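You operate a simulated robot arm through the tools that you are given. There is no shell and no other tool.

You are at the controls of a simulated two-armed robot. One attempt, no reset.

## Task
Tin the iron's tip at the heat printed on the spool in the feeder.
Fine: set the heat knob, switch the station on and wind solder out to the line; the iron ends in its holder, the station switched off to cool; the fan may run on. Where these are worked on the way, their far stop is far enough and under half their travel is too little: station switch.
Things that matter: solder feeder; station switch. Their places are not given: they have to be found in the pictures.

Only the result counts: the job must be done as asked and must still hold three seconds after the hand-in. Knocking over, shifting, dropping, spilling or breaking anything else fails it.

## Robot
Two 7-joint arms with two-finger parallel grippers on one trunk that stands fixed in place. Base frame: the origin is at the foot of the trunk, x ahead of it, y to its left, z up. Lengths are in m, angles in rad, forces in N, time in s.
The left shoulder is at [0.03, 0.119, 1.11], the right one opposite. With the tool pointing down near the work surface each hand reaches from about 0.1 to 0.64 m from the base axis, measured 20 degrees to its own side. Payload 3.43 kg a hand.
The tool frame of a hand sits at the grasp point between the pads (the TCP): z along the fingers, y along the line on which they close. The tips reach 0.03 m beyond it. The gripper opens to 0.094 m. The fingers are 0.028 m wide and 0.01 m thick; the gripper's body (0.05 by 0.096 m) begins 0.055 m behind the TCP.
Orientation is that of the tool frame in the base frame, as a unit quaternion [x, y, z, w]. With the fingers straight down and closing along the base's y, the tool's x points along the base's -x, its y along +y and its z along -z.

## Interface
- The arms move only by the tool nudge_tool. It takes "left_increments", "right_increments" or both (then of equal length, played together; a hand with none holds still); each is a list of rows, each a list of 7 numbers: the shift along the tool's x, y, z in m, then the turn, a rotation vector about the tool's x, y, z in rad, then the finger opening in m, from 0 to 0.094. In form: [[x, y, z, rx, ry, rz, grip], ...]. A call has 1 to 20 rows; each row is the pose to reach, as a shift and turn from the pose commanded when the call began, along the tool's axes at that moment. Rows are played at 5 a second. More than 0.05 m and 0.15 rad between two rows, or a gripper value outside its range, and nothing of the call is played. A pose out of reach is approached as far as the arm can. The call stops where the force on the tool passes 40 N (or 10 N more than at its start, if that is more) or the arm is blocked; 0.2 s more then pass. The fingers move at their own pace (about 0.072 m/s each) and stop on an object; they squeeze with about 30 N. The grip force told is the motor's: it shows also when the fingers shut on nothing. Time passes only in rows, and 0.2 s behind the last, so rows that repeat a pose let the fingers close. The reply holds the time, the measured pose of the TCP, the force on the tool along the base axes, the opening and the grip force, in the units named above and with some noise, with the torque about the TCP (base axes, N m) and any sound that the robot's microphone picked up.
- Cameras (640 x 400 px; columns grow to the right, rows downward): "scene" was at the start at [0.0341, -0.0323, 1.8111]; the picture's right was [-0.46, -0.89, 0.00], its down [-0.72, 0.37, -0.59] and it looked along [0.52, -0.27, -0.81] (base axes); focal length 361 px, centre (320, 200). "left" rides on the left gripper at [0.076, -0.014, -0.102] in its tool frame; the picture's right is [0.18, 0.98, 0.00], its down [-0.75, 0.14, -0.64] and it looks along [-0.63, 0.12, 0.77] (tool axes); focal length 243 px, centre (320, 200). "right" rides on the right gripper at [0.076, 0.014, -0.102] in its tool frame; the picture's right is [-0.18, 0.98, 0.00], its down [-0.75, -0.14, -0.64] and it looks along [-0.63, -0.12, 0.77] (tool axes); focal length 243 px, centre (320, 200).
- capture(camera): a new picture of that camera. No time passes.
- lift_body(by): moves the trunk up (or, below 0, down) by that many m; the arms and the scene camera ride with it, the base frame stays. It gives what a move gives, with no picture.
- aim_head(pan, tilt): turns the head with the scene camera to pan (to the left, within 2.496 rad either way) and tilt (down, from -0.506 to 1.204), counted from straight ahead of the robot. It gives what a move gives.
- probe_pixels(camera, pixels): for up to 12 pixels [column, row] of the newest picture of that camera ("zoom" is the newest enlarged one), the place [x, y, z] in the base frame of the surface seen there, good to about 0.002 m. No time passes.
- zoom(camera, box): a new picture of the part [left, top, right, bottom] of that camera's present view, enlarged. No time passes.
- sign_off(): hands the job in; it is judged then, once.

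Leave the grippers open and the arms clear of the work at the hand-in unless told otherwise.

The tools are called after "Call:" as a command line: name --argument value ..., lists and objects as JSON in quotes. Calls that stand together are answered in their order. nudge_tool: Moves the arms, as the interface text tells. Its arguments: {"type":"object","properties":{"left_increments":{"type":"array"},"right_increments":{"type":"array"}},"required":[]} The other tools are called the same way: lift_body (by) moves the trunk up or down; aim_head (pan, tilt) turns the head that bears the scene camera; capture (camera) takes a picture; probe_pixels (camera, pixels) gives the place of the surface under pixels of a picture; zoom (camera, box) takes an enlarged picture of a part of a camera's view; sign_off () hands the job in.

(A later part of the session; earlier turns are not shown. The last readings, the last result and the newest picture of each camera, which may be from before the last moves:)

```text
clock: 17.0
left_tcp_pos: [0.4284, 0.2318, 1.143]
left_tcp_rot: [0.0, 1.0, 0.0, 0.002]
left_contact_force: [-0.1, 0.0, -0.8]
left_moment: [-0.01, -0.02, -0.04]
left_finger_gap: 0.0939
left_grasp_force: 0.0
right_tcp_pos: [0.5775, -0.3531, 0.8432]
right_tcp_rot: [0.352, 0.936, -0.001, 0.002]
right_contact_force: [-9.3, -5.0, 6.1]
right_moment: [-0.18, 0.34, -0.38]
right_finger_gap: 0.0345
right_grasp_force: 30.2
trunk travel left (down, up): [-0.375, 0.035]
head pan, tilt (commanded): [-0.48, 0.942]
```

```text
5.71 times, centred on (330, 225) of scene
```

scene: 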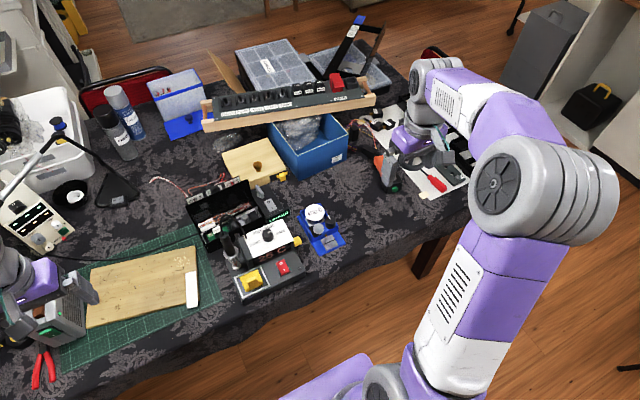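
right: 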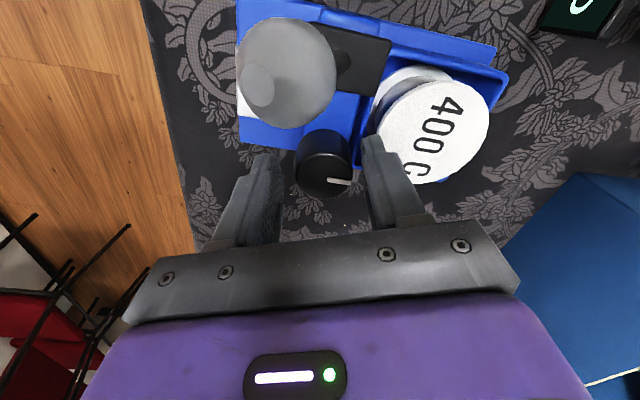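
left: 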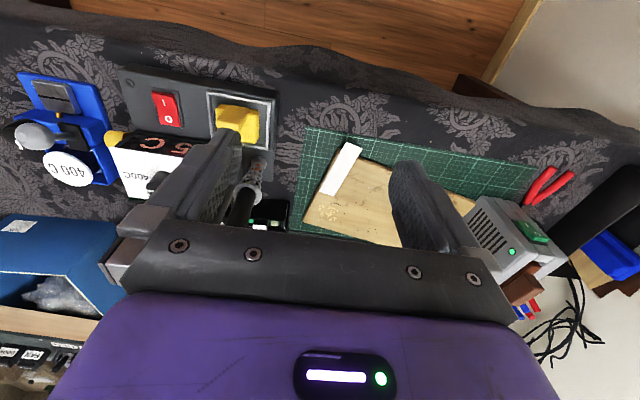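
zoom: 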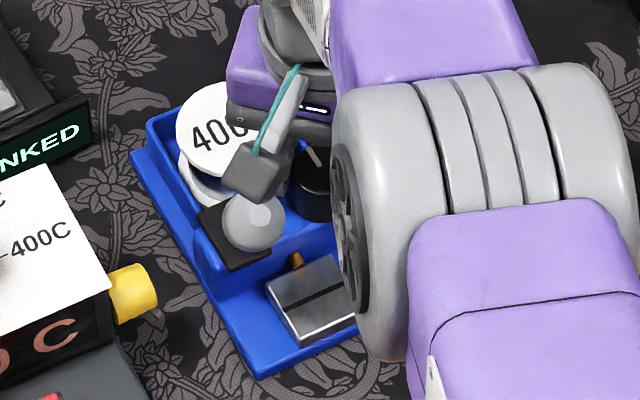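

The knob slipped: torque -0.38 N m and the pointer stayed fixed, so it won't go counter-clockwise (stop or lock). I'll turn back and on clockwise.

Call:
nudge_tool --right_increments '[[0, 0, 0, 0, 0, 0.12, 0.0], [0, 0, 0, 0, 0, 0.24, 0.0], [0, 0, 0, 0, 0, 0.36, 0.0], [0, 0, 0, 0, 0, 0.48, 0.0], [0, 0, 0, 0, 0, 0.6, 0.0], [0, 0, 0, 0, 0, 0.72, 0.0]]'

Call:
zoom --camera "right" --box '[220, 20, 420, 220]'

Call:
zoom --camera "scene" --box '[240, 190, 370, 280]'

```text
clock: 18.4
left_tcp_pos: [0.4293, 0.232, 1.1419]
left_tcp_rot: [0.0, 1.0, 0.0, 0.001]
left_contact_force: [-0.4, 0.4, 0.2]
left_moment: [-0.01, 0.02, 0.0]
left_finger_gap: 0.094
left_grasp_force: 0.1
right_tcp_pos: [0.5806, -0.3515, 0.8444]
right_tcp_rot: [0.66, 0.752, 0.003, 0.004]
right_contact_force: [-5.1, -2.5, 3.0]
right_moment: [-0.59, 0.22, -0.03]
right_finger_gap: 0.0342
right_grasp_force: 30.0
trunk travel left (down, up): [-0.375, 0.035]
head pan, tilt (commanded): [-0.48, 0.942]
```

```text
2.00 times, centred on (320, 120) of right
```

zoom: 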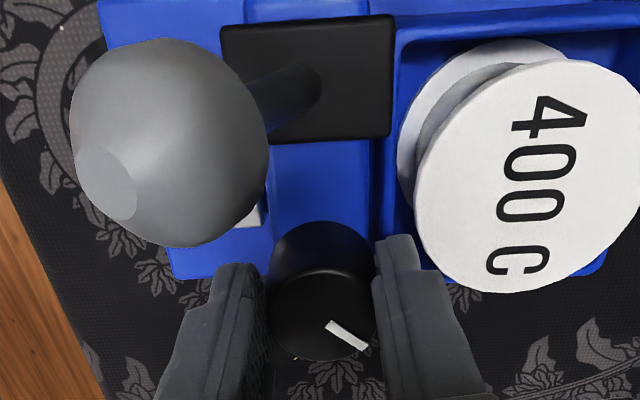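

```text
4.44 times, centred on (305, 235) of scene
```

zoom: 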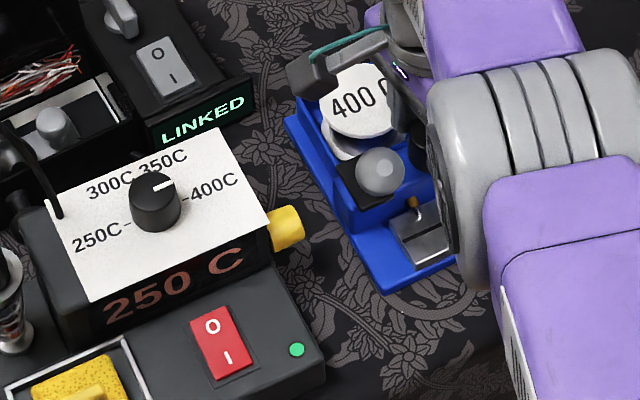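

The knob now turns clockwise with the hand. I note the display reads 250 C still; I zoom in on the nozzle and the display.

Call:
zoom --camera "scene" --box '[310, 215, 350, 260]'

Call:
zoom --camera "scene" --box '[250, 215, 310, 275]'

```text
8.89 times, centred on (330, 238) of scene
```

zoom: 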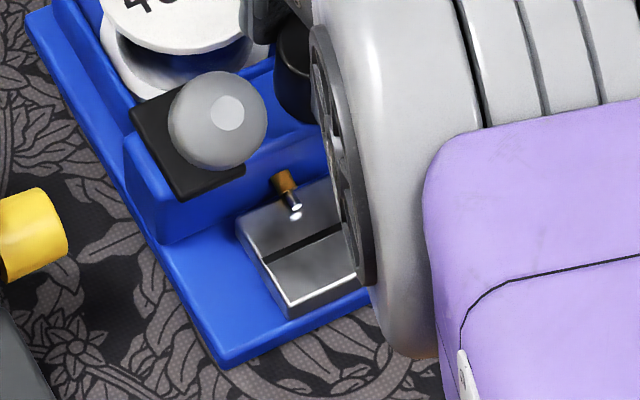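

```text
6.67 times, centred on (280, 245) of scene
```

zoom: 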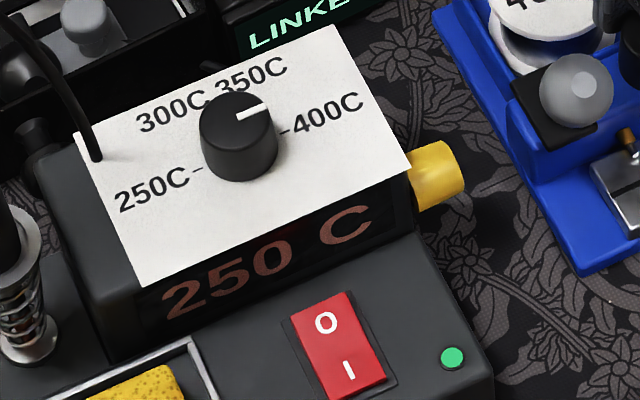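

A silver solder wire now sticks out of the brass nozzle, about half way to the black line (tip near (297,218), line near (307,240) in that zoom). I keep turning clockwise by 0.3 rad and look again. The display holding at 250 C is something I'll sort out after.

Call:
nudge_tool --right_increments '[[0, 0, 0, 0, 0, 0.1, 0.0], [0, 0, 0, 0, 0, 0.2, 0.0], [0, 0, 0, 0, 0, 0.3, 0.0]]'

Call:
zoom --camera "scene" --box '[310, 215, 350, 260]'

Call:
zoom --camera "right" --box '[220, 20, 420, 220]'

Call:
zoom --camera "scene" --box '[250, 215, 310, 275]'

```text
clock: 19.2
left_tcp_pos: [0.4308, 0.2312, 1.1422]
left_tcp_rot: [-0.001, 1.0, 0.0, 0.0]
left_contact_force: [-0.7, 0.2, 0.2]
left_moment: [0.0, 0.03, 0.0]
left_finger_gap: 0.0941
left_grasp_force: 0.1
right_tcp_pos: [0.5808, -0.3518, 0.8437]
right_tcp_rot: [0.765, 0.644, 0.003, 0.002]
right_contact_force: [5.5, -1.9, 0.7]
right_moment: [-0.42, -0.22, 0.01]
right_finger_gap: 0.0345
right_grasp_force: 30.1
trunk travel left (down, up): [-0.375, 0.035]
head pan, tilt (commanded): [-0.48, 0.942]
```

```text
8.89 times, centred on (330, 238) of scene
```

zoom: 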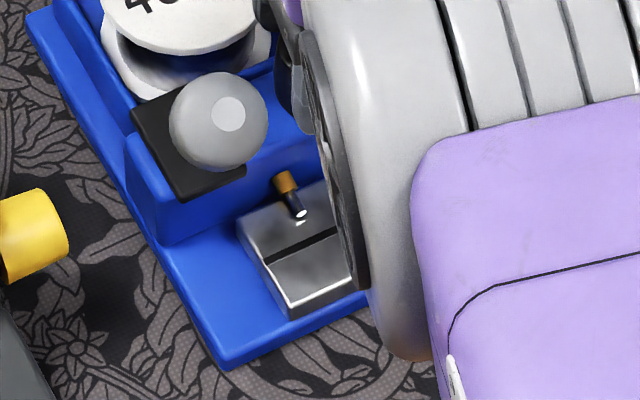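

```text
2.00 times, centred on (320, 120) of right
```

zoom: 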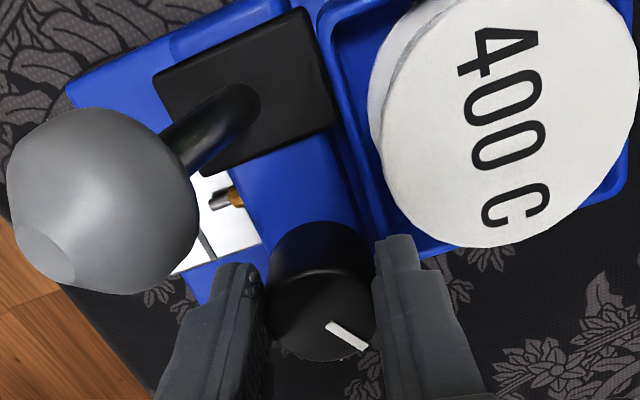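

```text
6.67 times, centred on (280, 245) of scene
```

zoom: 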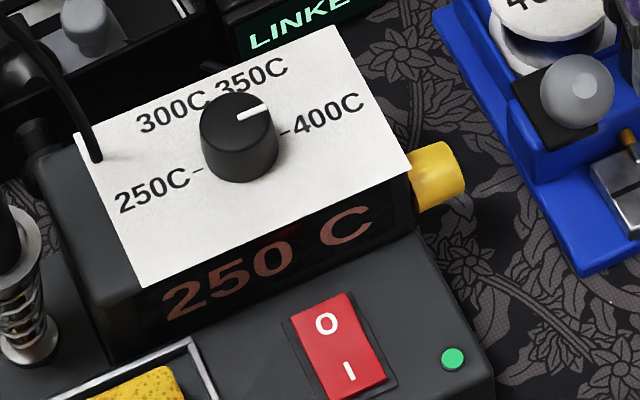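

Call:
zoom --camera "scene" --box '[318, 232, 342, 252]'

Call:
zoom --camera "right" --box '[245, 95, 305, 165]'

```text
16.00 times, centred on (330, 242) of scene
```

zoom: 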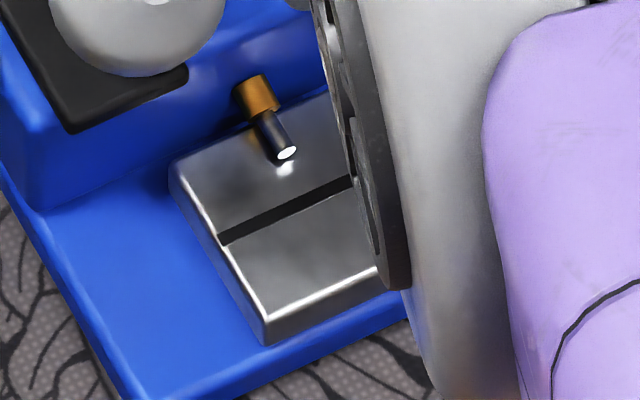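

```text
5.71 times, centred on (275, 130) of right
```

zoom: 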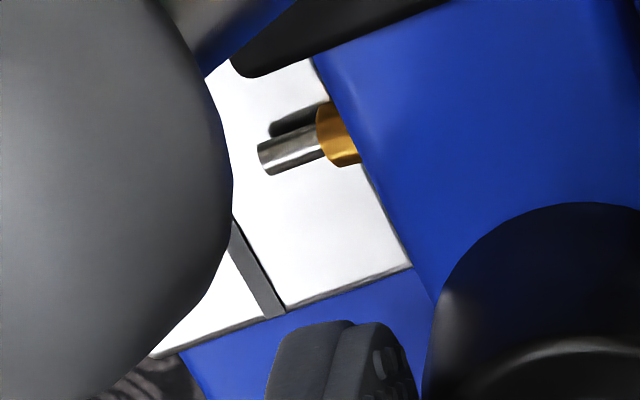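

The wire is clearly visible: nozzle mouth at (320,140), wire end at (262,158), line running (235,225)-(275,310) in the right zoom. I'll probe these to measure how far to go.

Call:
probe_pixels --camera "zoom" --pixels '[[266, 155], [272, 158], [290, 150], [318, 138], [340, 140], [242, 240], [258, 275], [270, 303], [300, 220], [262, 165], [350, 130], [380, 260]]'

```text
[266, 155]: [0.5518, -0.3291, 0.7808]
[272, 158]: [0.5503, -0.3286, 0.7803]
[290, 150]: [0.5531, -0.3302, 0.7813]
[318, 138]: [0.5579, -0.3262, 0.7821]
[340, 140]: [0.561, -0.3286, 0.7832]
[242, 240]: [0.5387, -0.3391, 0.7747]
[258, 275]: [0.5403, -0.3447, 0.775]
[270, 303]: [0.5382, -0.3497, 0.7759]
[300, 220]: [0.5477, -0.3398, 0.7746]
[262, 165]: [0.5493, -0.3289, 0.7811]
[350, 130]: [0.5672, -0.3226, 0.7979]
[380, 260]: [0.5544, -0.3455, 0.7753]
```

The wire end is at x≈0.5495, the line at x≈0.538: about 11 mm still to go. I turn 0.3 rad further and measure the rate.

Call:
nudge_tool --right_increments '[[0, 0, 0, 0, 0, 0.1, 0.0], [0, 0, 0, 0, 0, 0.2, 0.0], [0, 0, 0, 0, 0, 0.3, 0.0]]'

Call:
zoom --camera "scene" --box '[318, 232, 342, 252]'

Call:
zoom --camera "right" --box '[220, 60, 320, 160]'

```text
clock: 20.0
left_tcp_pos: [0.4312, 0.2314, 1.1415]
left_tcp_rot: [-0.001, 1.0, 0.0, 0.0]
left_contact_force: [1.3, -0.3, 0.3]
left_moment: [-0.01, -0.01, -0.02]
left_finger_gap: 0.0942
left_grasp_force: 0.1
right_tcp_pos: [0.5817, -0.3518, 0.8441]
right_tcp_rot: [0.852, 0.523, 0.002, 0.002]
right_contact_force: [13.5, -2.4, 0.3]
right_moment: [-0.01, -0.33, 0.04]
right_finger_gap: 0.0343
right_grasp_force: 30.3
trunk travel left (down, up): [-0.375, 0.035]
head pan, tilt (commanded): [-0.48, 0.942]
```

```text
16.00 times, centred on (330, 242) of scene
```

zoom: 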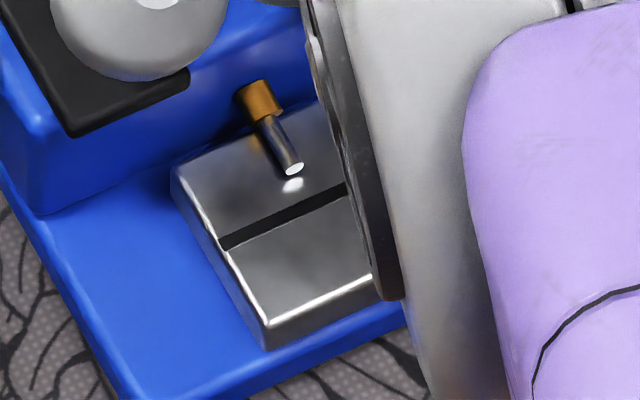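

```text
4.00 times, centred on (270, 110) of right
```

zoom: 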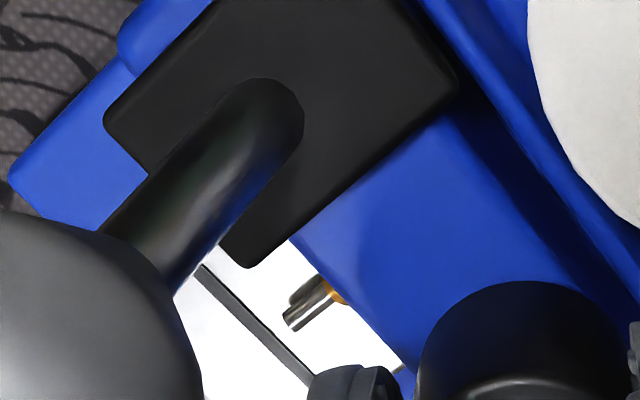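

The side force is 13 N because the hand is ~3 mm off the knob's axis (I estimate the axis at (0.580,-0.355)). I open the fingers to release before going on.

Call:
nudge_tool --right_increments '[[0, 0, 0, 0, 0, 0, 0.046], [0, 0, 0, 0, 0, 0, 0.046]]'

Call:
zoom --camera "scene" --box '[318, 232, 342, 252]'

Call:
zoom --camera "right" --box '[220, 60, 420, 220]'

Call:
zoom --camera "scene" --box '[250, 215, 310, 275]'

```text
clock: 20.6
left_tcp_pos: [0.4302, 0.2318, 1.1418]
left_tcp_rot: [0.0, 1.0, 0.001, -0.001]
left_contact_force: [-0.8, -0.2, -0.1]
left_moment: [-0.01, 0.0, 0.01]
left_finger_gap: 0.0943
left_grasp_force: 0.1
right_tcp_pos: [0.5796, -0.3523, 0.8446]
right_tcp_rot: [0.852, 0.523, 0.002, 0.001]
right_contact_force: [0.8, 0.3, -0.3]
right_moment: [-0.02, 0.0, -0.03]
right_finger_gap: 0.0462
right_grasp_force: 0.1
trunk travel left (down, up): [-0.375, 0.035]
head pan, tilt (commanded): [-0.48, 0.942]
```

```text
16.00 times, centred on (330, 242) of scene
```

zoom: 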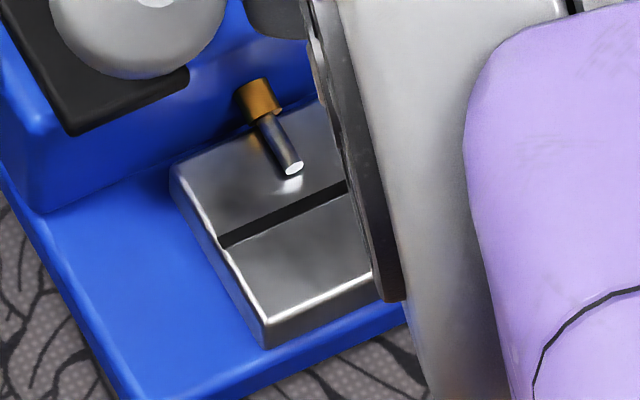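

```text
2.50 times, centred on (320, 140) of right
```

zoom: 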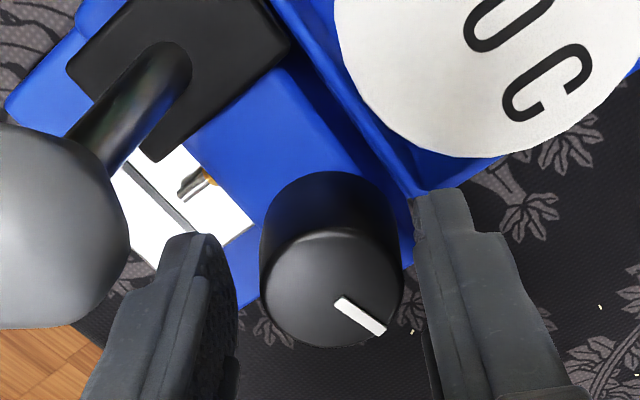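

```text
6.67 times, centred on (280, 245) of scene
```

zoom: 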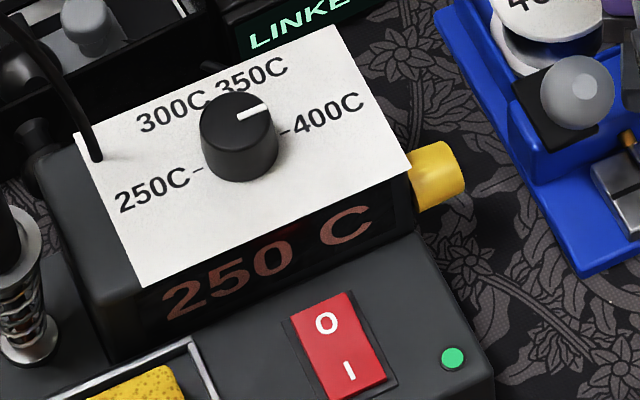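

The feeder has not moved (plate corner same as before). Now I recentre on the knob axis and turn the open hand back 1.7 rad for a fresh grip.

Call:
nudge_tool --right_increments '[[-0.0022, 0.0016, 0, 0, 0, -0.142, 0.046], [-0.0022, 0.0016, 0, 0, 0, -0.284, 0.046], [-0.0022, 0.0016, 0, 0, 0, -0.426, 0.046], [-0.0022, 0.0016, 0, 0, 0, -0.568, 0.046], [-0.0022, 0.0016, 0, 0, 0, -0.71, 0.046], [-0.0022, 0.0016, 0, 0, 0, -0.852, 0.046], [-0.0022, 0.0016, 0, 0, 0, -0.994, 0.046], [-0.0022, 0.0016, 0, 0, 0, -1.136, 0.046], [-0.0022, 0.0016, 0, 0, 0, -1.278, 0.046], [-0.0022, 0.0016, 0, 0, 0, -1.42, 0.046], [-0.0022, 0.0016, 0, 0, 0, -1.562, 0.046], [-0.0022, 0.0016, 0, 0, 0, -1.7, 0.046]]'

Call:
zoom --camera "right" --box '[220, 40, 420, 220]'

```text
clock: 23.2
left_tcp_pos: [0.4309, 0.2319, 1.1415]
left_tcp_rot: [-0.001, 1.0, 0.0, 0.0]
left_contact_force: [0.8, -0.5, -0.4]
left_moment: [0.0, 0.01, -0.01]
left_finger_gap: 0.094
left_grasp_force: 0.0
right_tcp_pos: [0.581, -0.3551, 0.8436]
right_tcp_rot: [0.169, 0.986, 0.0, 0.003]
right_contact_force: [-0.7, 0.6, 0.4]
right_moment: [0.04, 0.02, 0.0]
right_finger_gap: 0.0457
right_grasp_force: 0.1
trunk travel left (down, up): [-0.375, 0.035]
head pan, tilt (commanded): [-0.48, 0.942]
```

```text
2.22 times, centred on (320, 130) of right
```

zoom: 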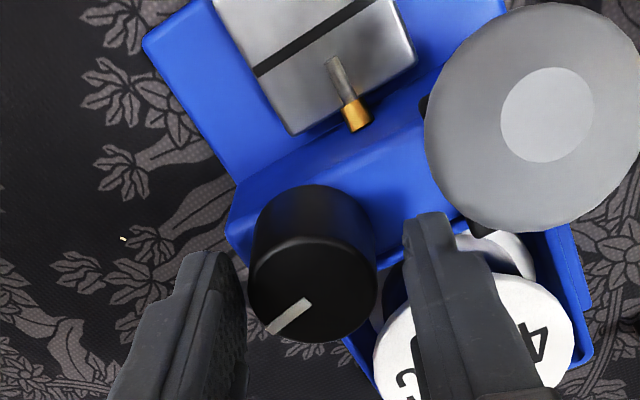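

The wire and line are well visible: wire end (333,62), line crossing near (333,27). The knob is ~3 mm toward the left finger, so I shift and close.

Call:
nudge_tool --right_increments '[[0, -0.0025, 0, 0, 0, 0, 0.046], [0, -0.0025, 0, 0, 0, 0, 0.02], [0, -0.0025, 0, 0, 0, 0, 0.0], [0, -0.0025, 0, 0, 0, 0, 0.0]]'

Call:
zoom --camera "right" --box '[260, 30, 400, 120]'

```text
clock: 24.2
left_tcp_pos: [0.4298, 0.2309, 1.1425]
left_tcp_rot: [0.0, 1.0, 0.001, 0.0]
left_contact_force: [-0.3, -0.3, -0.2]
left_moment: [-0.02, -0.01, 0.03]
left_finger_gap: 0.0941
left_grasp_force: 0.1
right_tcp_pos: [0.5814, -0.357, 0.8444]
right_tcp_rot: [0.169, 0.986, 0.0, 0.003]
right_contact_force: [0.5, 1.8, -0.7]
right_moment: [0.05, -0.05, 0.03]
right_finger_gap: 0.0339
right_grasp_force: 30.2
trunk travel left (down, up): [-0.375, 0.035]
head pan, tilt (commanded): [-0.48, 0.942]
```

```text
4.44 times, centred on (330, 75) of right
```

zoom: 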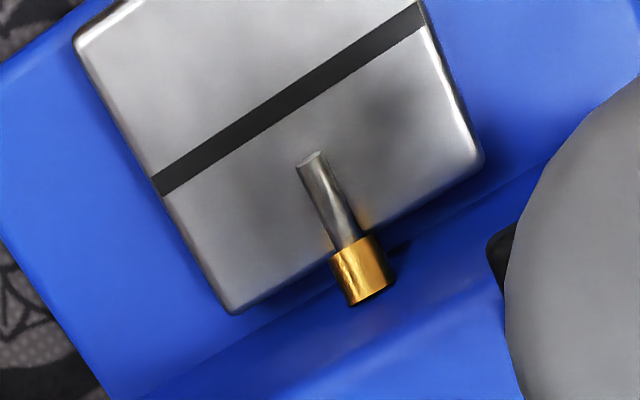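

Call:
probe_pixels --camera "zoom" --pixels '[[312, 160], [316, 170], [330, 205], [346, 242], [360, 270], [280, 105], [200, 155], [360, 58], [290, 98], [240, 200], [380, 150]]'

```text
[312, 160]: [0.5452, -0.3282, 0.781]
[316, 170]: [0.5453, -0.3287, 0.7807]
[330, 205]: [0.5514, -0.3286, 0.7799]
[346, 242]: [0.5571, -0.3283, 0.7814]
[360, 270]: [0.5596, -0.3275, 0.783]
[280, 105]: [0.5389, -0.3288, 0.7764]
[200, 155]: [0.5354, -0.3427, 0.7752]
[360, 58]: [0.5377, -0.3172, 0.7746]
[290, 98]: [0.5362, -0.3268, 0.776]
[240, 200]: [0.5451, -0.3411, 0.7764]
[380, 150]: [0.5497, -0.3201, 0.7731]
```

Wire end at x≈0.545, line centre at x≈0.537: ~8 mm left; the feed is ~10 mm/rad. I turn 0.55 rad clockwise and check.

Call:
nudge_tool --right_increments '[[0, 0, 0, 0, 0, 0.11, 0.0], [0, 0, 0, 0, 0, 0.22, 0.0], [0, 0, 0, 0, 0, 0.33, 0.0], [0, 0, 0, 0, 0, 0.44, 0.0], [0, 0, 0, 0, 0, 0.55, 0.0]]'

Call:
zoom --camera "right" --box '[230, 30, 370, 140]'

Call:
zoom --camera "scene" --box '[318, 232, 342, 252]'

```text
clock: 25.4
left_tcp_pos: [0.4298, 0.2317, 1.1422]
left_tcp_rot: [0.0, 1.0, 0.0, 0.001]
left_contact_force: [0.2, 0.5, 0.4]
left_moment: [0.03, 0.0, -0.06]
left_finger_gap: 0.0938
left_grasp_force: 0.1
right_tcp_pos: [0.5797, -0.3562, 0.8444]
right_tcp_rot: [0.431, 0.902, 0.001, 0.002]
right_contact_force: [2.1, 2.3, 0.1]
right_moment: [-0.53, -0.4, 0.0]
right_finger_gap: 0.0339
right_grasp_force: 30.5
trunk travel left (down, up): [-0.375, 0.035]
head pan, tilt (commanded): [-0.48, 0.942]
```

```text
3.64 times, centred on (300, 85) of right
```

zoom: 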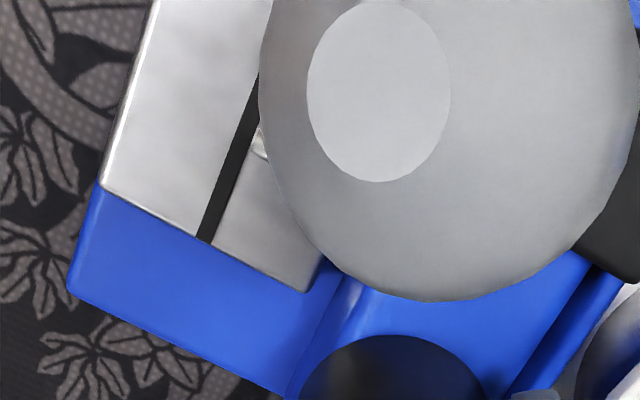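

```text
16.00 times, centred on (330, 242) of scene
```

zoom: 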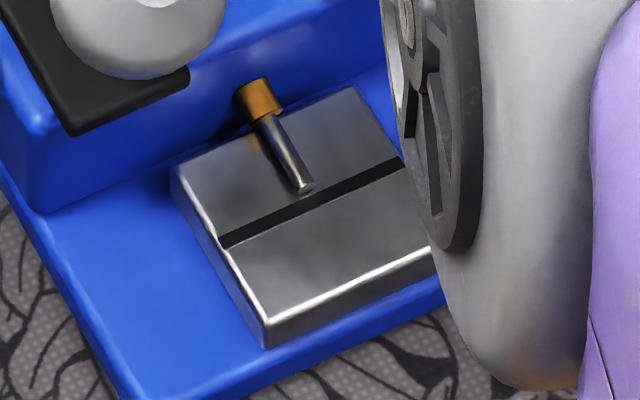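

Call:
probe_pixels --camera "zoom" --pixels '[[300, 180], [303, 186], [290, 165], [275, 140], [268, 122], [262, 100], [250, 227], [290, 210], [320, 197], [350, 185], [380, 172], [330, 160]]'

Call:
probe_pixels --camera "right" --pixels '[[270, 125], [264, 140], [267, 132], [262, 145], [259, 149], [280, 147], [285, 152]]'

```text
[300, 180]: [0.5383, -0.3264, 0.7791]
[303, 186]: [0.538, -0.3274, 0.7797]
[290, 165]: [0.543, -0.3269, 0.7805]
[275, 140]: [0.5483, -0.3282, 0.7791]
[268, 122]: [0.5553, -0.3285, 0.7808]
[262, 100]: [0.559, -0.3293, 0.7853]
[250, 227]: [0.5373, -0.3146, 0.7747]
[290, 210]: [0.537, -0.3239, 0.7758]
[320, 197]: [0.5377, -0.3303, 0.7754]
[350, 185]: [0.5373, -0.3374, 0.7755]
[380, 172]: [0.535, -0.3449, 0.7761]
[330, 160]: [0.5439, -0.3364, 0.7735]
```

```text
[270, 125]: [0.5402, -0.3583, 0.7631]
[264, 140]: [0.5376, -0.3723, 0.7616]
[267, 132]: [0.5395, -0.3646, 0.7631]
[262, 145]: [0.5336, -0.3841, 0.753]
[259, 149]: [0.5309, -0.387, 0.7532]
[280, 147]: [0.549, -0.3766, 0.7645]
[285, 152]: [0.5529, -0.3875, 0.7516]
```

Call:
zoom --camera "right" --box '[255, 45, 315, 105]'

Call:
zoom --camera "scene" --box '[322, 234, 338, 248]'

```text
6.67 times, centred on (285, 75) of right
```

zoom: 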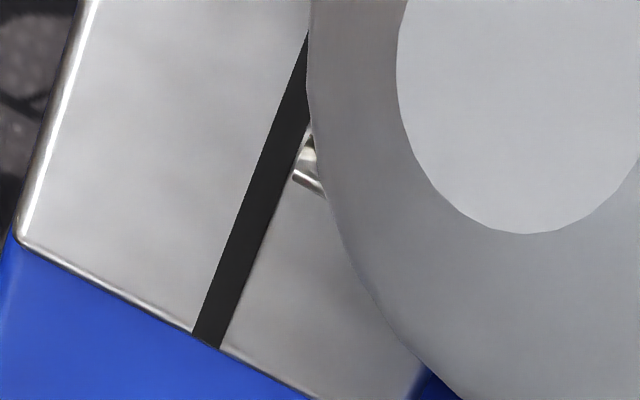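

```text
16.00 times, centred on (330, 241) of scene
```

zoom: 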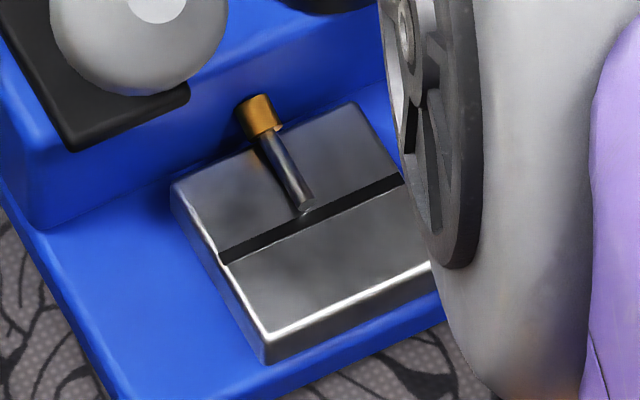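

The wire end is at the near edge of the ~3 mm line; I turn about 0.15 rad more to bring it to the middle of the line.

Call:
nudge_tool --right_increments '[[0, 0, 0, 0, 0, 0.08, 0.0], [0, 0, 0, 0, 0, 0.15, 0.0]]'

Call:
zoom --camera "scene" --box '[322, 234, 338, 248]'

Call:
zoom --camera "right" --box '[245, 45, 305, 105]'

```text
clock: 26.0
left_tcp_pos: [0.4301, 0.232, 1.142]
left_tcp_rot: [0.0, 1.0, 0.0, -0.001]
left_contact_force: [-0.2, 0.0, -0.1]
left_moment: [0.02, -0.01, -0.02]
left_finger_gap: 0.0939
left_grasp_force: 0.0
right_tcp_pos: [0.5795, -0.3559, 0.8439]
right_tcp_rot: [0.497, 0.868, 0.002, 0.003]
right_contact_force: [1.1, 0.8, 2.1]
right_moment: [-0.34, -0.01, 0.01]
right_finger_gap: 0.0338
right_grasp_force: 29.6
trunk travel left (down, up): [-0.375, 0.035]
head pan, tilt (commanded): [-0.48, 0.942]
```

```text
16.00 times, centred on (330, 241) of scene
```

zoom: 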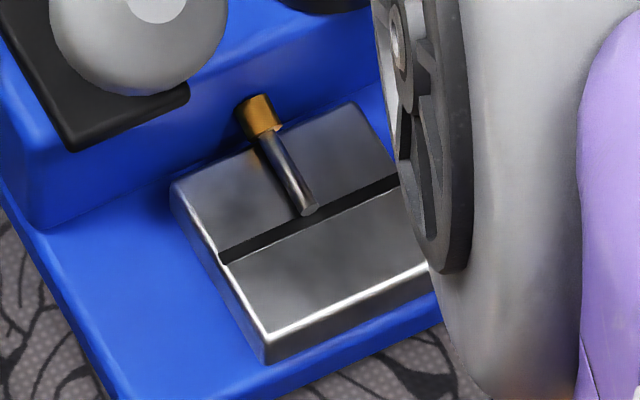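

```text
6.67 times, centred on (275, 75) of right
```

zoom: 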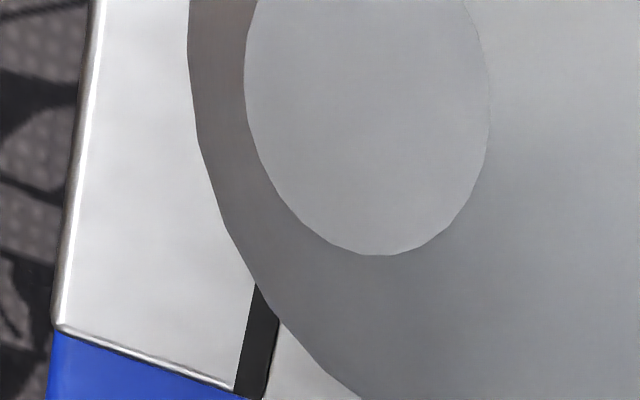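

I release the knob, rise, and turn back to see the wire end from above without the lever in the way.

Call:
nudge_tool --right_increments '[[0, 0, 0, 0, 0, 0, 0.05], [0, 0, 0, 0, 0, 0, 0.05], [0, 0, -0.03, 0, 0, 0, 0.05], [0, 0, -0.07, 0, 0, 0, 0.05], [0, 0, -0.11, 0, 0, -0.12, 0.05], [0, 0, -0.13, 0, 0, -0.26, 0.05], [0, 0, -0.13, 0, 0, -0.4, 0.05], [0, 0, -0.13, 0, 0, -0.54, 0.05], [0, 0, -0.13, 0, 0, -0.68, 0.05], [0, 0, -0.13, 0, 0, -0.82, 0.06], [0, 0, -0.13, 0, 0, -0.96, 0.08], [0, 0, -0.13, 0, 0, -1.05, 0.094]]'

Call:
capture --camera "right"

Call:
zoom --camera "scene" --box '[220, 190, 380, 300]'

```text
clock: 28.6
left_tcp_pos: [0.4308, 0.2318, 1.1424]
left_tcp_rot: [0.0, 1.0, 0.001, -0.002]
left_contact_force: [-0.3, -0.2, 1.0]
left_moment: [-0.02, 0.05, -0.02]
left_finger_gap: 0.094
left_grasp_force: 0.2
right_tcp_pos: [0.5797, -0.3566, 0.9731]
right_tcp_rot: [-0.006, 1.0, 0.0, 0.002]
right_contact_force: [0.2, -0.4, 0.2]
right_moment: [-0.03, 0.0, -0.03]
right_finger_gap: 0.0939
right_grasp_force: 0.1
trunk travel left (down, up): [-0.375, 0.035]
head pan, tilt (commanded): [-0.48, 0.942]
```

```text
taken
```

right: 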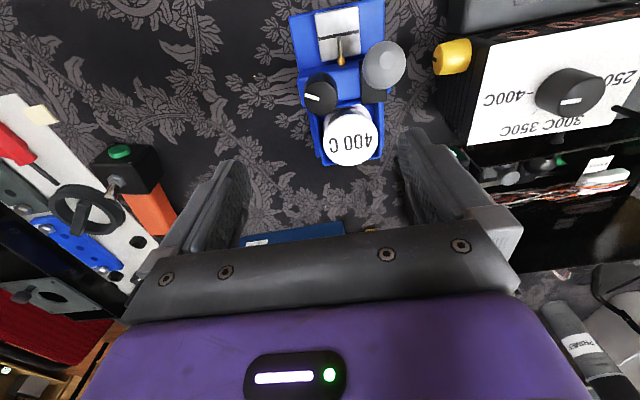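

```text
3.64 times, centred on (300, 245) of scene
```

zoom: 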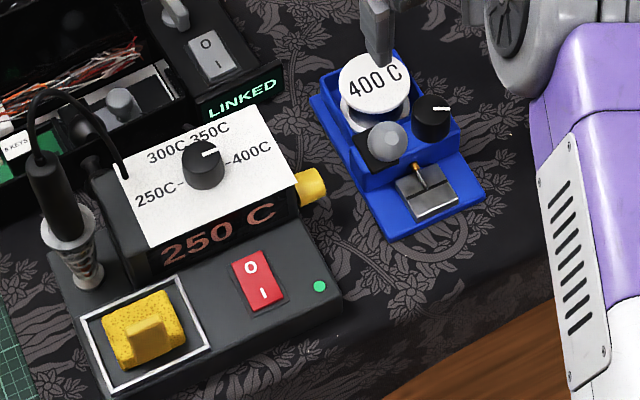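

Call:
zoom --camera "right" --box '[305, 0, 375, 75]'

Call:
zoom --camera "scene" --box '[318, 228, 348, 250]'

```text
5.33 times, centred on (340, 38) of right
```

zoom: 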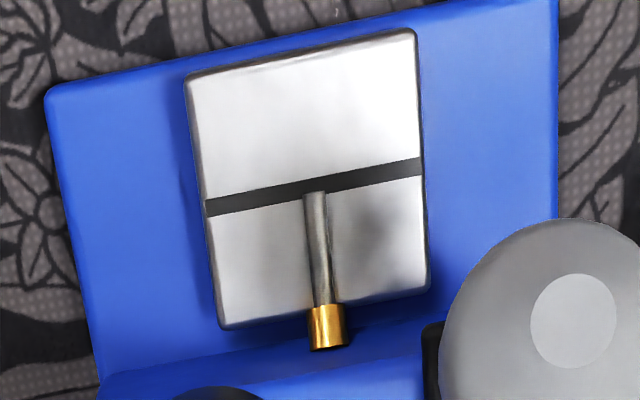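

```text
16.00 times, centred on (333, 239) of scene
```

zoom: 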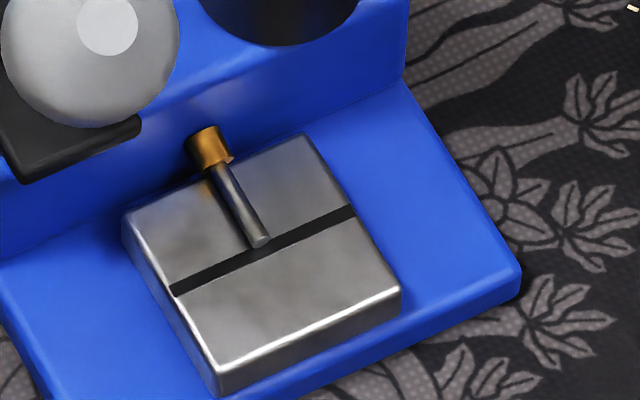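

The wire end now lies on the black line. Next, the heat: display says 250 C although the pointer seemed at 400. I zoom on the dial from here.

Call:
zoom --camera "right" --box '[470, 40, 640, 150]'

Call:
zoom --camera "scene" --box '[258, 216, 294, 240]'

Call:
zoom --camera "right" --box '[425, 25, 485, 85]'

```text
3.64 times, centred on (555, 95) of right
```

zoom: 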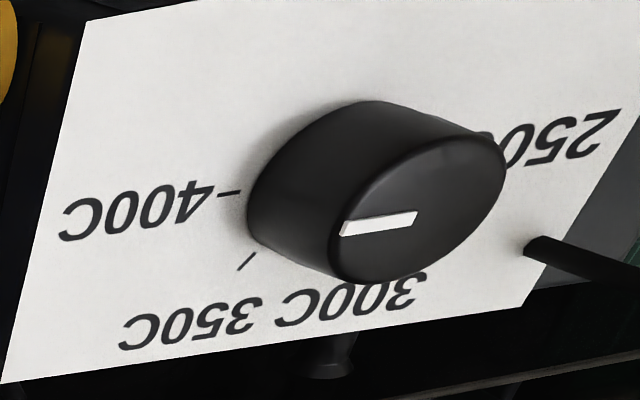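

```text
16.00 times, centred on (276, 228) of scene
```

zoom: 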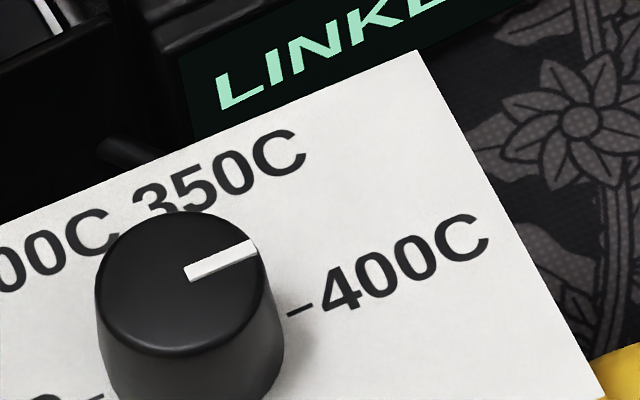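

```text
6.67 times, centred on (455, 55) of right
```

zoom: 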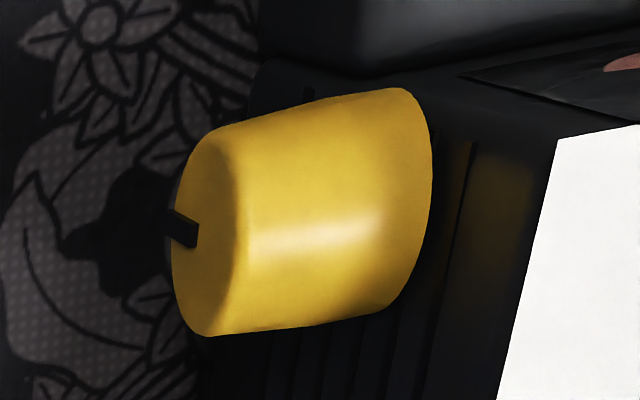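

The pointer does point at 400, yet the display stays at 250. There's also a yellow side knob with a small black mark on its end face. Before touching the dial I check where the iron's cord runs, to keep clear of it.

Call:
zoom --camera "scene" --box '[215, 205, 285, 265]'

Call:
capture --camera "scene"

```text
6.67 times, centred on (250, 235) of scene
```

zoom: 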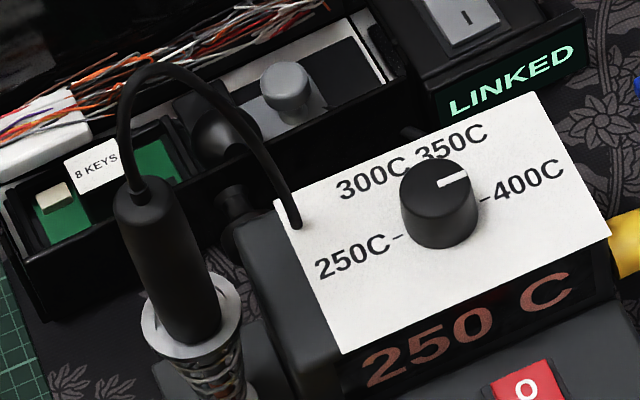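

```text
taken
```

scene: 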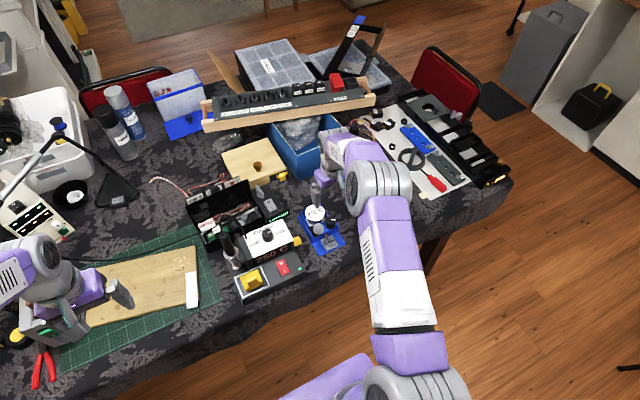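

Call:
probe_pixels --camera "zoom" --pixels '[[124, 130], [127, 100], [150, 68], [180, 72], [210, 90], [240, 120], [265, 158], [283, 195], [295, 222], [135, 185], [400, 237], [482, 200]]'

```text
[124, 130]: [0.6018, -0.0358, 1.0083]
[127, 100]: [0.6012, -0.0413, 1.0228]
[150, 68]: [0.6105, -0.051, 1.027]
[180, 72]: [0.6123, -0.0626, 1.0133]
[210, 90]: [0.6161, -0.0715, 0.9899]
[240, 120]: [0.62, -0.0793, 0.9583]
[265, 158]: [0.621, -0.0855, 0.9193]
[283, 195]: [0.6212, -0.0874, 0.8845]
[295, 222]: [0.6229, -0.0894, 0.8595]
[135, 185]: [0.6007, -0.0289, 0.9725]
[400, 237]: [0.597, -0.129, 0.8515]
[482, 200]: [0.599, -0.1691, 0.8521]
```

The cord stays at y > -0.09 near the dial, so a hand with fingers closing along y fits. I move the right hand over the heat knob (axis ≈ (0.597,-0.151)) and lower around it.

Call:
nudge_tool --right_increments '[[-0.003, 0.035, -0.02, 0, 0, 0, 0.06], [-0.006, 0.075, -0.03, 0, 0, 0, 0.05], [-0.01, 0.115, -0.03, 0, 0, 0, 0.05], [-0.014, 0.155, -0.03, 0, 0, 0, 0.05], [-0.0173, 0.19, -0.02, 0, 0, 0, 0.05], [-0.0173, 0.2056, 0.0, 0, 0, 0, 0.05], [-0.0173, 0.2056, 0.03, 0, 0, 0, 0.05], [-0.0173, 0.2056, 0.05, 0, 0, 0, 0.05]]'

Call:
capture --camera "right"

```text
clock: 30.4
left_tcp_pos: [0.43, 0.2314, 1.1423]
left_tcp_rot: [0.0, 1.0, 0.0, 0.001]
left_contact_force: [0.3, 0.3, 0.2]
left_moment: [-0.02, -0.01, 0.0]
left_finger_gap: 0.0941
left_grasp_force: 0.2
right_tcp_pos: [0.5928, -0.152, 0.9238]
right_tcp_rot: [-0.005, 1.0, 0.0, 0.003]
right_contact_force: [0.8, 0.5, -0.5]
right_moment: [0.04, -0.02, 0.01]
right_finger_gap: 0.0503
right_grasp_force: 0.1
trunk travel left (down, up): [-0.375, 0.035]
head pan, tilt (commanded): [-0.48, 0.942]
```

```text
taken
```

right: 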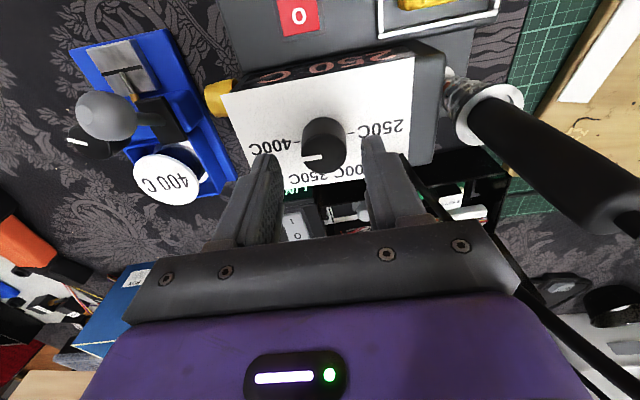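

The knob is centred between the fingers. I lower 36 mm with a 4 mm forward correction, then close.

Call:
nudge_tool --right_increments '[[-0.004, 0.0005, 0.02, 0, 0, 0, 0.05], [-0.004, 0.0005, 0.036, 0, 0, 0, 0.05], [-0.004, 0.0005, 0.036, 0, 0, 0, 0.02], [-0.004, 0.0005, 0.036, 0, 0, 0, 0.0], [-0.004, 0.0005, 0.036, 0, 0, 0, 0.0]]'

Call:
capture --camera "right"

```text
clock: 31.6
left_tcp_pos: [0.4296, 0.2312, 1.1422]
left_tcp_rot: [0.0, 1.0, 0.001, 0.0]
left_contact_force: [-0.7, -0.3, -0.1]
left_moment: [-0.02, 0.01, 0.03]
left_finger_gap: 0.0939
left_grasp_force: 0.0
right_tcp_pos: [0.5977, -0.149, 0.8879]
right_tcp_rot: [-0.005, 1.0, 0.001, 0.003]
right_contact_force: [-0.5, 2.7, -0.1]
right_moment: [0.12, -0.32, 0.0]
right_finger_gap: 0.033
right_grasp_force: 30.1
trunk travel left (down, up): [-0.375, 0.035]
head pan, tilt (commanded): [-0.48, 0.942]
```

```text
taken
```

right: 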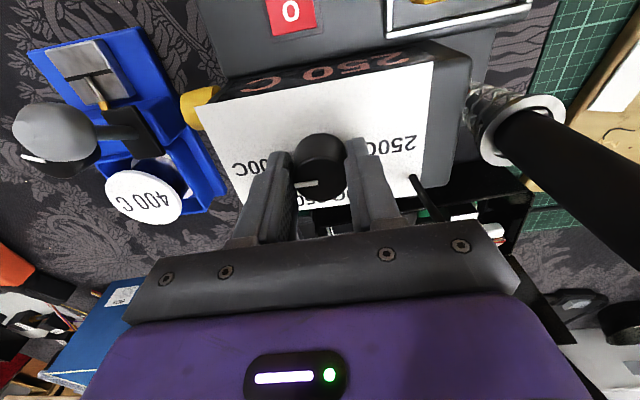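

Gripped. I turn the knob 0.3 rad counter-clockwise (toward 350) to see whether it turns and how the display reacts.

Call:
nudge_tool --right_increments '[[0, 0, 0, 0, 0, -0.1, 0.0], [0, 0, 0, 0, 0, -0.2, 0.0], [0, 0, 0, 0, 0, -0.3, 0.0], [0, 0, 0, 0, 0, -0.3, 0.0]]'

Call:
capture --camera "right"

Call:
zoom --camera "right" --box '[160, 30, 460, 220]'

```text
clock: 32.6
left_tcp_pos: [0.4297, 0.2301, 1.1413]
left_tcp_rot: [0.0, 1.0, 0.0, 0.001]
left_contact_force: [0.5, 0.2, 0.9]
left_moment: [0.02, -0.02, -0.02]
left_finger_gap: 0.0939
left_grasp_force: 0.1
right_tcp_pos: [0.6002, -0.1499, 0.8874]
right_tcp_rot: [-0.155, 0.988, 0.0, 0.002]
right_contact_force: [-0.2, 2.4, 0.8]
right_moment: [0.09, -0.05, -0.4]
right_finger_gap: 0.0325
right_grasp_force: 30.1
trunk travel left (down, up): [-0.375, 0.035]
head pan, tilt (commanded): [-0.48, 0.942]
```

```text
taken
```

right: 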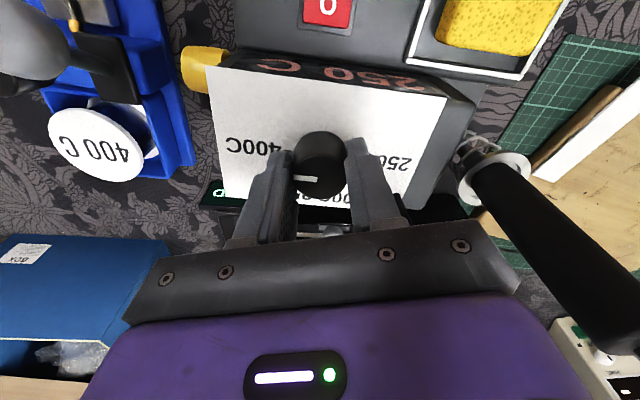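

```text
2.11 times, centred on (310, 125) of right
```

zoom: 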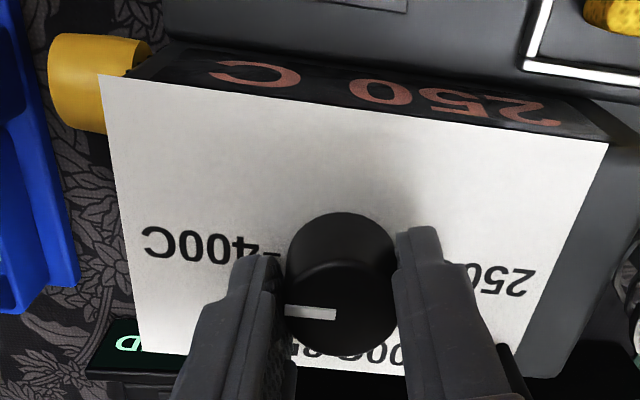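

Resisting torque of -0.4 N m and the pointer barely followed: the knob doesn't go counter-clockwise freely. I return and try clockwise.

Call:
nudge_tool --right_increments '[[0, 0, 0, 0, 0, 0.1, 0.0], [0, 0, 0, 0, 0, 0.2, 0.0], [0, 0, 0, 0, 0, 0.3, 0.0], [0, 0, 0, 0, 0, 0.4, 0.0], [0, 0, 0, 0, 0, 0.5, 0.0], [0, 0, 0, 0, 0, 0.6, 0.0], [0, 0, 0, 0, 0, 0.6, 0.0]]'

Call:
capture --camera "right"

Call:
zoom --camera "right" --box '[160, 30, 460, 220]'

```text
clock: 34.2
left_tcp_pos: [0.4301, 0.2317, 1.1419]
left_tcp_rot: [0.0, 1.0, 0.0, -0.001]
left_contact_force: [0.2, 0.9, -0.4]
left_moment: [-0.02, -0.01, 0.03]
left_finger_gap: 0.094
left_grasp_force: 0.1
right_tcp_pos: [0.5992, -0.1492, 0.8872]
right_tcp_rot: [0.145, 0.989, 0.001, 0.003]
right_contact_force: [1.7, 4.3, 1.0]
right_moment: [0.35, 0.47, -0.03]
right_finger_gap: 0.0327
right_grasp_force: 30.1
trunk travel left (down, up): [-0.375, 0.035]
head pan, tilt (commanded): [-0.48, 0.942]
```

```text
taken
```

right: 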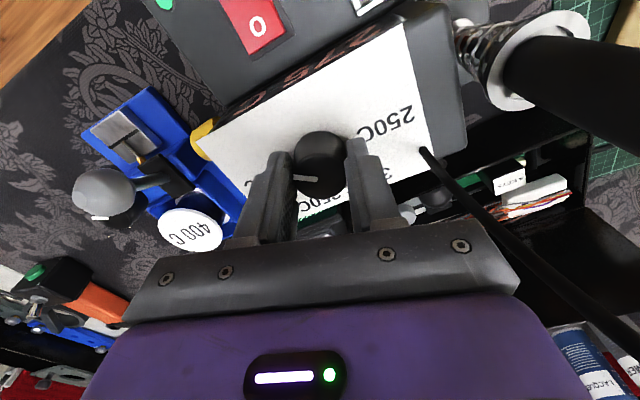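

```text
2.11 times, centred on (310, 125) of right
```

zoom: 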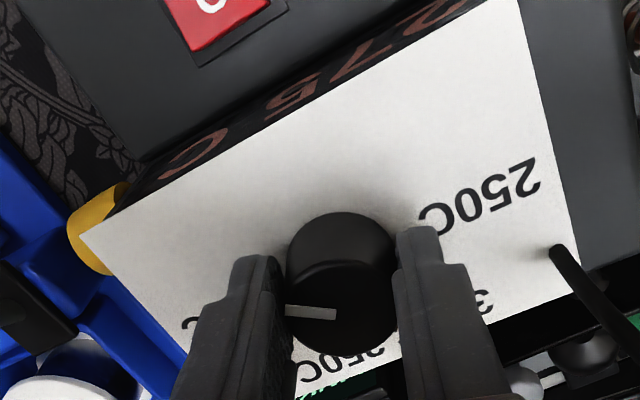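

Now the knob turns clockwise with the hand, and the display has risen to 275 C: so its pointer/labels are misleading and clockwise raises the heat. I'll use the display as truth. I open, turn the hand back about 1.8 rad and re-grip for a long clockwise stroke (keeping the wrist camera away from the cord).

Call:
nudge_tool --right_increments '[[0, 0, 0, 0, 0, 0, 0.05], [0, 0, 0, 0, 0, -0.14, 0.05], [0, 0, 0, 0, 0, -0.28, 0.05], [0, 0, 0, 0, 0, -0.42, 0.05], [0, 0, 0, 0, 0, -0.56, 0.05], [0, 0, 0, 0, 0, -0.7, 0.05], [0, 0, 0, 0, 0, -0.84, 0.05], [0, 0, 0, 0, 0, -0.98, 0.05], [0, 0, 0, 0, 0, -1.12, 0.05], [0, 0, 0, 0, 0, -1.26, 0.05], [0, 0, 0, 0, 0, -1.4, 0.05], [0, 0, 0, 0, 0, -1.54, 0.05], [0, 0, 0, 0, 0, -1.68, 0.05], [0, 0, 0, 0, 0, -1.8, 0.05]]'

Call:
capture --camera "right"

Call:
capture --camera "scene"

Call:
zoom --camera "scene" --box '[220, 190, 380, 300]'

```text
clock: 37.2
left_tcp_pos: [0.4307, 0.2315, 1.1422]
left_tcp_rot: [0.0, 1.0, 0.0, 0.0]
left_contact_force: [-0.1, -0.1, 0.9]
left_moment: [0.01, -0.02, 0.0]
left_finger_gap: 0.0939
left_grasp_force: 0.1
right_tcp_pos: [0.5999, -0.1511, 0.8876]
right_tcp_rot: [-0.686, 0.728, -0.001, 0.001]
right_contact_force: [0.1, 0.1, -0.5]
right_moment: [0.01, -0.01, -0.04]
right_finger_gap: 0.05
right_grasp_force: 0.0
trunk travel left (down, up): [-0.375, 0.035]
head pan, tilt (commanded): [-0.48, 0.942]
```

```text
taken
```

right: 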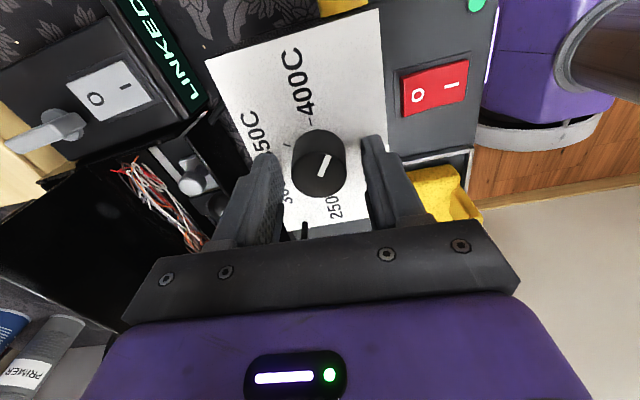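

```text
taken
```

scene: 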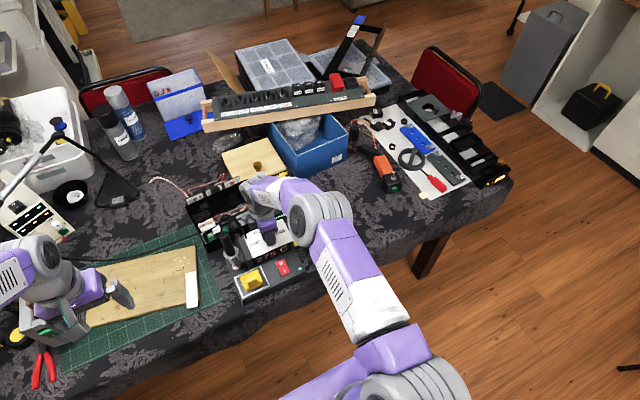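

```text
3.64 times, centred on (300, 245) of scene
```

zoom: 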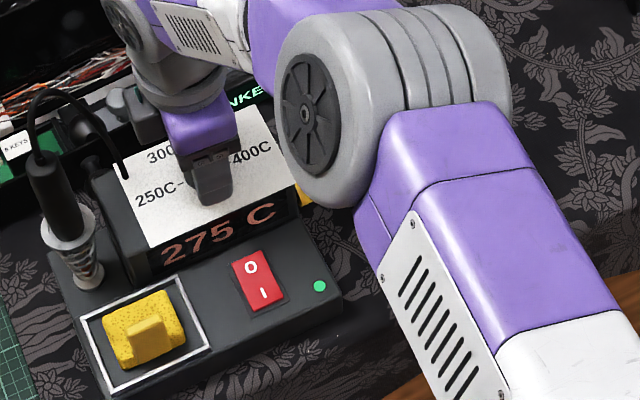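

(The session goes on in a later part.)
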